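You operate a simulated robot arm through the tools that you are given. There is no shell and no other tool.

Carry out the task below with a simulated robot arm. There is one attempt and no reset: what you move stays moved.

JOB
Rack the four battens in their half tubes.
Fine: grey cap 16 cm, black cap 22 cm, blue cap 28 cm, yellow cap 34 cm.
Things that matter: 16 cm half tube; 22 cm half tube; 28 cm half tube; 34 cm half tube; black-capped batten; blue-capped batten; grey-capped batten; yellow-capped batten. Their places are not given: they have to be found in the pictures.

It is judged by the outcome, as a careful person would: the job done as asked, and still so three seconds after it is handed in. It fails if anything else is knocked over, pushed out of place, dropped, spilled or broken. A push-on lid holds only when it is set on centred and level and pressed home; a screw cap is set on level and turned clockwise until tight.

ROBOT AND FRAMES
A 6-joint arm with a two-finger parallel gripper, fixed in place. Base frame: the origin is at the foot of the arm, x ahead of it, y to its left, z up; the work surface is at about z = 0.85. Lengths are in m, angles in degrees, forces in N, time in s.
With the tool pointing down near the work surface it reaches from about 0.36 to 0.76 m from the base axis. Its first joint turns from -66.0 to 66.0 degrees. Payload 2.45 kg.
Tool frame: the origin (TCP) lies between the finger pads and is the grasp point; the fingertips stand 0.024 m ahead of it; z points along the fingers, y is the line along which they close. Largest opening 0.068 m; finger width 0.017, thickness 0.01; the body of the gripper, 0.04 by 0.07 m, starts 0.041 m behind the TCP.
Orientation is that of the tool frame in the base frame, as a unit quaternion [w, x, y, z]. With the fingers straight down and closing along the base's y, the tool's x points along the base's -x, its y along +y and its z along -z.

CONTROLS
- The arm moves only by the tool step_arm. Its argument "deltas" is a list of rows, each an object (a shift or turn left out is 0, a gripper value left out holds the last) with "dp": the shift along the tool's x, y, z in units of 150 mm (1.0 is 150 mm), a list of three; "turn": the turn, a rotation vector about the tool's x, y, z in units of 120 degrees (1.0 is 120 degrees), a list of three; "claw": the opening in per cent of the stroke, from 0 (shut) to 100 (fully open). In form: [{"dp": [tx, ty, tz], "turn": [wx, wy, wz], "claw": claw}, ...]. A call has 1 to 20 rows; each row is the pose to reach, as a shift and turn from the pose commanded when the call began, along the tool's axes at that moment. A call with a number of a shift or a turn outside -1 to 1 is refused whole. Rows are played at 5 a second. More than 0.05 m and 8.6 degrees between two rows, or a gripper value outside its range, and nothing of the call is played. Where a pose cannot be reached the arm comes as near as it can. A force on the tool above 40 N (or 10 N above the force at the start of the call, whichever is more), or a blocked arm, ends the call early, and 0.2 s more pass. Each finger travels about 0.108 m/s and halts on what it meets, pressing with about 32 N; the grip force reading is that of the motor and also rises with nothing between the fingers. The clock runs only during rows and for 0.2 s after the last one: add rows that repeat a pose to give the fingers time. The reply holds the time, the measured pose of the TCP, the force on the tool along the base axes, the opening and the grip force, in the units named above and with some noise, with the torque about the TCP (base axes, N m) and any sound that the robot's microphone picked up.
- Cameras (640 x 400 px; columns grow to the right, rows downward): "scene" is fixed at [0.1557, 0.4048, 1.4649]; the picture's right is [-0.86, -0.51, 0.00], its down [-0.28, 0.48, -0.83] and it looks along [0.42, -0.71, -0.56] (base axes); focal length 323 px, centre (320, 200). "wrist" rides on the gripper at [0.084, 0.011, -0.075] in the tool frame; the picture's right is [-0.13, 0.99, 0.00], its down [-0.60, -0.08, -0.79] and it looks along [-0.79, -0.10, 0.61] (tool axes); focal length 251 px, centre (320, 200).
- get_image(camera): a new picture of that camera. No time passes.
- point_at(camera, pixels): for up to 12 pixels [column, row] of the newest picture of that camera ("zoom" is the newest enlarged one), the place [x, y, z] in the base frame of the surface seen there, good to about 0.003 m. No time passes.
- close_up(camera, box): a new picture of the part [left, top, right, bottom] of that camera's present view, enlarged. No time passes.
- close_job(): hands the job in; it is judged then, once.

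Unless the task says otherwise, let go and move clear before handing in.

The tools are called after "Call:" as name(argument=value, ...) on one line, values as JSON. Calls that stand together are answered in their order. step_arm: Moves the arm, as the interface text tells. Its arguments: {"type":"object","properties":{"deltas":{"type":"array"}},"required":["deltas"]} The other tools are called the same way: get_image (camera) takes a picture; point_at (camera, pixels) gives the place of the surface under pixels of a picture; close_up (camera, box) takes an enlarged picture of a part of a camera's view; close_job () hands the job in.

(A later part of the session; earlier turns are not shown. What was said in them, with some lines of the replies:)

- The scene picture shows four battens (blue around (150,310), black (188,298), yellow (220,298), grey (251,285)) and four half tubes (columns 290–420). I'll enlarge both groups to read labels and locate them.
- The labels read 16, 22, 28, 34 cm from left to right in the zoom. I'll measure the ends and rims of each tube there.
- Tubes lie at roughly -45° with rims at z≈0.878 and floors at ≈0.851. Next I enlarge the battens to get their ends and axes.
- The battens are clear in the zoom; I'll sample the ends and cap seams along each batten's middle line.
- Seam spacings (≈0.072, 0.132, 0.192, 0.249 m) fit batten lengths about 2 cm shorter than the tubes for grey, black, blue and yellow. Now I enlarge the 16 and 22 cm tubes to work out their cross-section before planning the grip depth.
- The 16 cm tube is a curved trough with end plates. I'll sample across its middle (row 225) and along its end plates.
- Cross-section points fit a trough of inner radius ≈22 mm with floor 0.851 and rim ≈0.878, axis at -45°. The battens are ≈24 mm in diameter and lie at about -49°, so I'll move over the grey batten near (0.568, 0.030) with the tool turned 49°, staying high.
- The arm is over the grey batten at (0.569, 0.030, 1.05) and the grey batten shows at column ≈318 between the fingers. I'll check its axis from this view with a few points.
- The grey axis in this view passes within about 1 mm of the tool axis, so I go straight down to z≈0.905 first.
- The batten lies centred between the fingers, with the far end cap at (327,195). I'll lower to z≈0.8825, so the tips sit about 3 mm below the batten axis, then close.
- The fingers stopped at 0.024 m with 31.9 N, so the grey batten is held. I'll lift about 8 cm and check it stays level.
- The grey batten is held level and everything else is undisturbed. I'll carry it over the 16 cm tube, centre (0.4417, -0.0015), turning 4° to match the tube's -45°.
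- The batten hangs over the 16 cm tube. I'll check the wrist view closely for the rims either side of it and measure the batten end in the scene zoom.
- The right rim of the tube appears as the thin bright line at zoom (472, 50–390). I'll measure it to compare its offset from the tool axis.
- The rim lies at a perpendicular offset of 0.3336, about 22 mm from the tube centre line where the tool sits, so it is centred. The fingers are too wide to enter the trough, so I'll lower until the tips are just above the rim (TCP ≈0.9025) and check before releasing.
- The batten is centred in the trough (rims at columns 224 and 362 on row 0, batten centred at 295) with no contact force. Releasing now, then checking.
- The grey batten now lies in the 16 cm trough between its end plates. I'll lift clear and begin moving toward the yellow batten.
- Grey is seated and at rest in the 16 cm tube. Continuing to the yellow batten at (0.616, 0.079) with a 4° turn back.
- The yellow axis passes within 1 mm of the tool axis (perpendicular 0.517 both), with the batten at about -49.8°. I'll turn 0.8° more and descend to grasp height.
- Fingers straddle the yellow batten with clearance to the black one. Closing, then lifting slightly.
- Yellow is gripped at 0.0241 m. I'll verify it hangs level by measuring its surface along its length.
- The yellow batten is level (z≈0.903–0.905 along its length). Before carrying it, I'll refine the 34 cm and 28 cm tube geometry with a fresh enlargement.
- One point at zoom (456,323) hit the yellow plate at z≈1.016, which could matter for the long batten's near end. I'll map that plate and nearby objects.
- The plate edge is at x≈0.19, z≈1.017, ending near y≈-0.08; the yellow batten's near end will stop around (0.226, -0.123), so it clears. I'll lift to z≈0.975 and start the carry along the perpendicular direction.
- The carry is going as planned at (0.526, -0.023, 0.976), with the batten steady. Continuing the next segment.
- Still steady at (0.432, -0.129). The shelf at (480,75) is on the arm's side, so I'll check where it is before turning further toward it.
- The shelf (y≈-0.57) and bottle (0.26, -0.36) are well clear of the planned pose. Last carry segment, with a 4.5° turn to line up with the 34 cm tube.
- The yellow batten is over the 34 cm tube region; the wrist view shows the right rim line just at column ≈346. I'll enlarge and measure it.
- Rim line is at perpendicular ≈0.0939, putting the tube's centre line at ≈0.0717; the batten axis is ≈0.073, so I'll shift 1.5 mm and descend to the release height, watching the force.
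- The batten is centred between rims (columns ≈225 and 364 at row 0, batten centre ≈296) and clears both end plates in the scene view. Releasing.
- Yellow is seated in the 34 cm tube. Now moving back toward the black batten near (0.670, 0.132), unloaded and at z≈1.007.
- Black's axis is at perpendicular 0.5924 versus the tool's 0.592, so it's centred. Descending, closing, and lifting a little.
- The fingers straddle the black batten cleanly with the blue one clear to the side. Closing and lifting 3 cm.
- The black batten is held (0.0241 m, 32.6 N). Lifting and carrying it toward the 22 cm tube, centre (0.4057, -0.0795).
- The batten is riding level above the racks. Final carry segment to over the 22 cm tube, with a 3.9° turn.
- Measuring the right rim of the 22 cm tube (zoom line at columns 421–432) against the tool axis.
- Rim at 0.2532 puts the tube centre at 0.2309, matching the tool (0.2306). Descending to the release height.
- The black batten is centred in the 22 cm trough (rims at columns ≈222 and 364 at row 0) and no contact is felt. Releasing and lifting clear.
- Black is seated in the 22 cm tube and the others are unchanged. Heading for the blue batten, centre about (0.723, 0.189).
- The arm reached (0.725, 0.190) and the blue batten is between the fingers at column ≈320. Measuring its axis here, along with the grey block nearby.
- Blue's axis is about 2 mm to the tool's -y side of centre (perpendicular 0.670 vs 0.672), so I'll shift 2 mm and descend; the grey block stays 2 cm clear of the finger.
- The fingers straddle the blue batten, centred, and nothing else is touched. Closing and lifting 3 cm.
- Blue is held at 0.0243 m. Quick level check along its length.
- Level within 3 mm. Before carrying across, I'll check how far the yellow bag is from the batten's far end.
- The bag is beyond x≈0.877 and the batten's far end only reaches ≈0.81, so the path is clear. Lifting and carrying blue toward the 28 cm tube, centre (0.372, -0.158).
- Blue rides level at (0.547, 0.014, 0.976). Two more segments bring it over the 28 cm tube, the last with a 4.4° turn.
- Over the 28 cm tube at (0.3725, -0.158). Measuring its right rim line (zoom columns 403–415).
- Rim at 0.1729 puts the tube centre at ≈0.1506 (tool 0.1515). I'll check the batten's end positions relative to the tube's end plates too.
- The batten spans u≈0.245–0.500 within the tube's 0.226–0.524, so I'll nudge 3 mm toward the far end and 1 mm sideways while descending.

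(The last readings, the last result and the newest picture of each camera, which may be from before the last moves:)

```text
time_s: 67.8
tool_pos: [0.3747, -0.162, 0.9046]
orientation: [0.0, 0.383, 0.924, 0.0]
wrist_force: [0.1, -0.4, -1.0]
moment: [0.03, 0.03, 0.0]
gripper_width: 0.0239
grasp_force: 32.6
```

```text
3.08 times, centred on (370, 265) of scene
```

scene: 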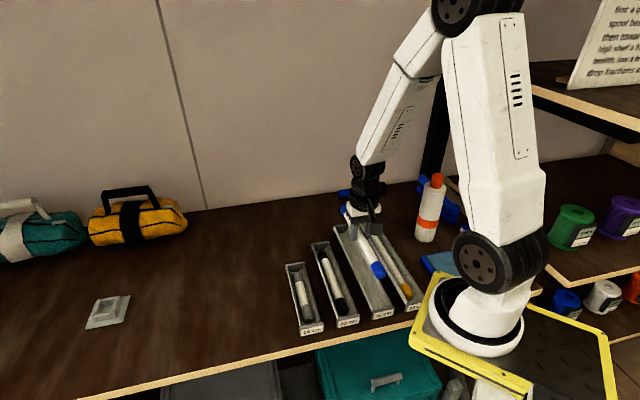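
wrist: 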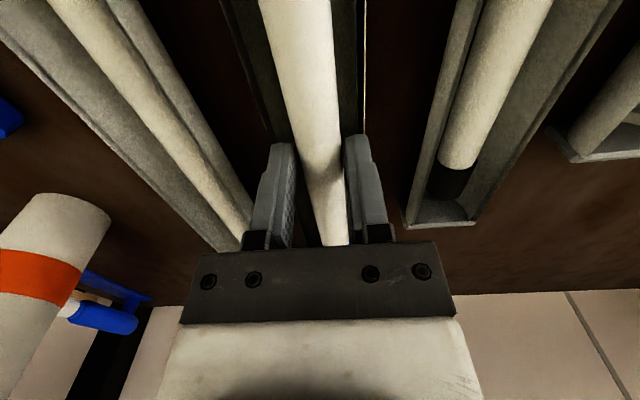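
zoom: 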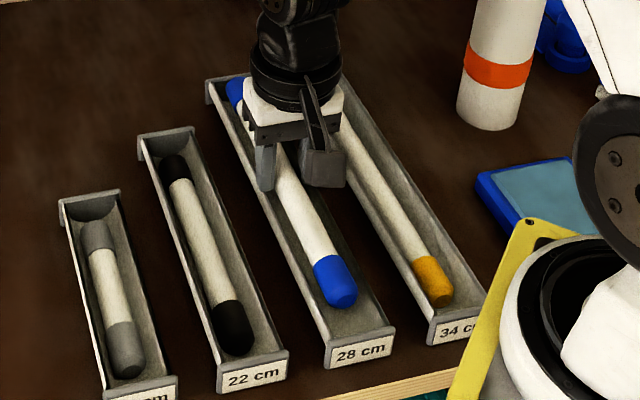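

The blue batten is centred in the 28 cm trough (rims ≈222 and 365 at row 0) and clears both plates. Releasing and lifting clear.

Call:
step_arm(deltas=[{"dp": [0, 0, 0.0], "claw": 55}, {"dp": [0, 0, 0.0], "claw": 55}, {"dp": [0, 0, 0.0], "claw": 55}, {"dp": [0, 0, -0.06], "claw": 55}, {"dp": [0, 0, -0.2], "claw": 55}, {"dp": [0, 0, -0.4], "claw": 60}, {"dp": [0, 0, -0.6], "claw": 70}, {"dp": [0, 0, -0.8], "claw": 80}, {"dp": [0, 0, -1.0], "claw": 80}, {"dp": [0, 0, -1.0], "claw": 80}])

Call:
get_image(camera="scene")

Call:
get_image(camera="wrist")

Call:
close_up(camera="scene", box=[280, 195, 430, 345])

```text
time_s: 70.0
tool_pos: [0.3732, -0.1608, 1.0534]
orientation: [0.001, 0.382, 0.924, 0.0]
wrist_force: [0.2, -0.4, 0.7]
moment: [-0.02, -0.01, -0.03]
gripper_width: 0.0543
grasp_force: 0.1
```

```text
taken
```

scene: 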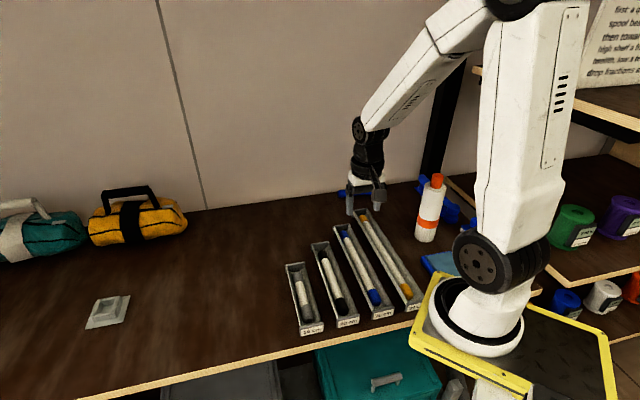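

```text
taken
```

wrist: 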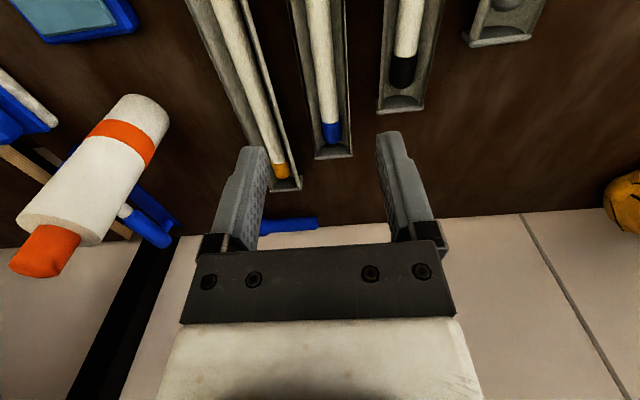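

```text
2.67 times, centred on (355, 270) of scene
```

zoom: 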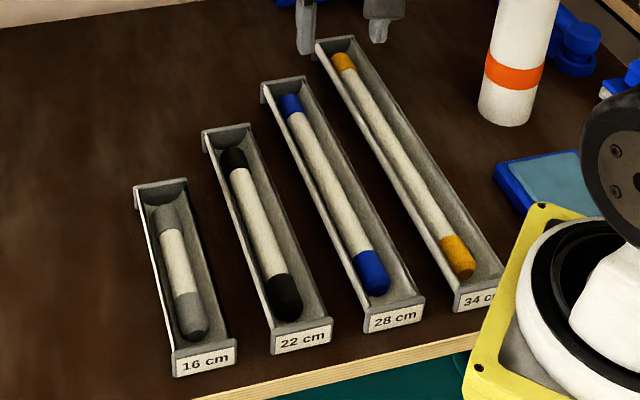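

All four battens lie in their tubes: grey 16, black 22, blue 28, yellow 34. I'll verify each is seated at both ends by measuring heights, and that the tubes haven't shifted.

Call:
point_at(camera="zoom", pixels=[[167, 218], [188, 310], [234, 160], [283, 290], [292, 105], [370, 265], [343, 62], [456, 250]])

Call:
point_at(camera="zoom", pixels=[[136, 187], [175, 355], [203, 132], [274, 333], [262, 86], [367, 313], [316, 44], [457, 293]])

```text
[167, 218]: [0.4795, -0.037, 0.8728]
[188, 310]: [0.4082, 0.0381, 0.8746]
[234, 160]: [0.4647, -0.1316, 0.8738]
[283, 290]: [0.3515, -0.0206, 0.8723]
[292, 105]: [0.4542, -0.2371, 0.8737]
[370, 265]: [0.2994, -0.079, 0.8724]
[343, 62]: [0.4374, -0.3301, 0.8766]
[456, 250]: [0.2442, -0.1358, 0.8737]
```

```text
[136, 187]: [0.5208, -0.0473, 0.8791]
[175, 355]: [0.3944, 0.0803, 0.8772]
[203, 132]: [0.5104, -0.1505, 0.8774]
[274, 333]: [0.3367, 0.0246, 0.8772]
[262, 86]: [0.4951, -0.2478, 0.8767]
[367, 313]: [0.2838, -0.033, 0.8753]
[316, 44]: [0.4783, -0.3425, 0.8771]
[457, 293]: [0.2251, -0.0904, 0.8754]
```

Every batten's top reads z≈0.872–0.877 at both ends, level with resting on the trough floor, and the tube corners match their original places. The gripper is open and 15 cm clear, so I hand in.

Call:
close_job()

```text
The job is handed in.
```

All four battens are in their half tubes, and I've handed the job in:

- **Grey:** 16 cm tube
- **Black:** 22 cm tube
- **Blue:** 28 cm tube
- **Yellow:** 34 cm tube

After the last release I measured both ends of every batten. The tops read z ≈ 0.872–0.877 m, which matches resting on the trough floor. The tube corners I checked were within about 4 mm of where they started, close to the measuring error, and nothing else looked disturbed in the pictures.

The fingers were too wide to enter the troughs, so each batten was let go with the fingertips just above the rim. Each one fell roughly 2 cm and settled in its trough.
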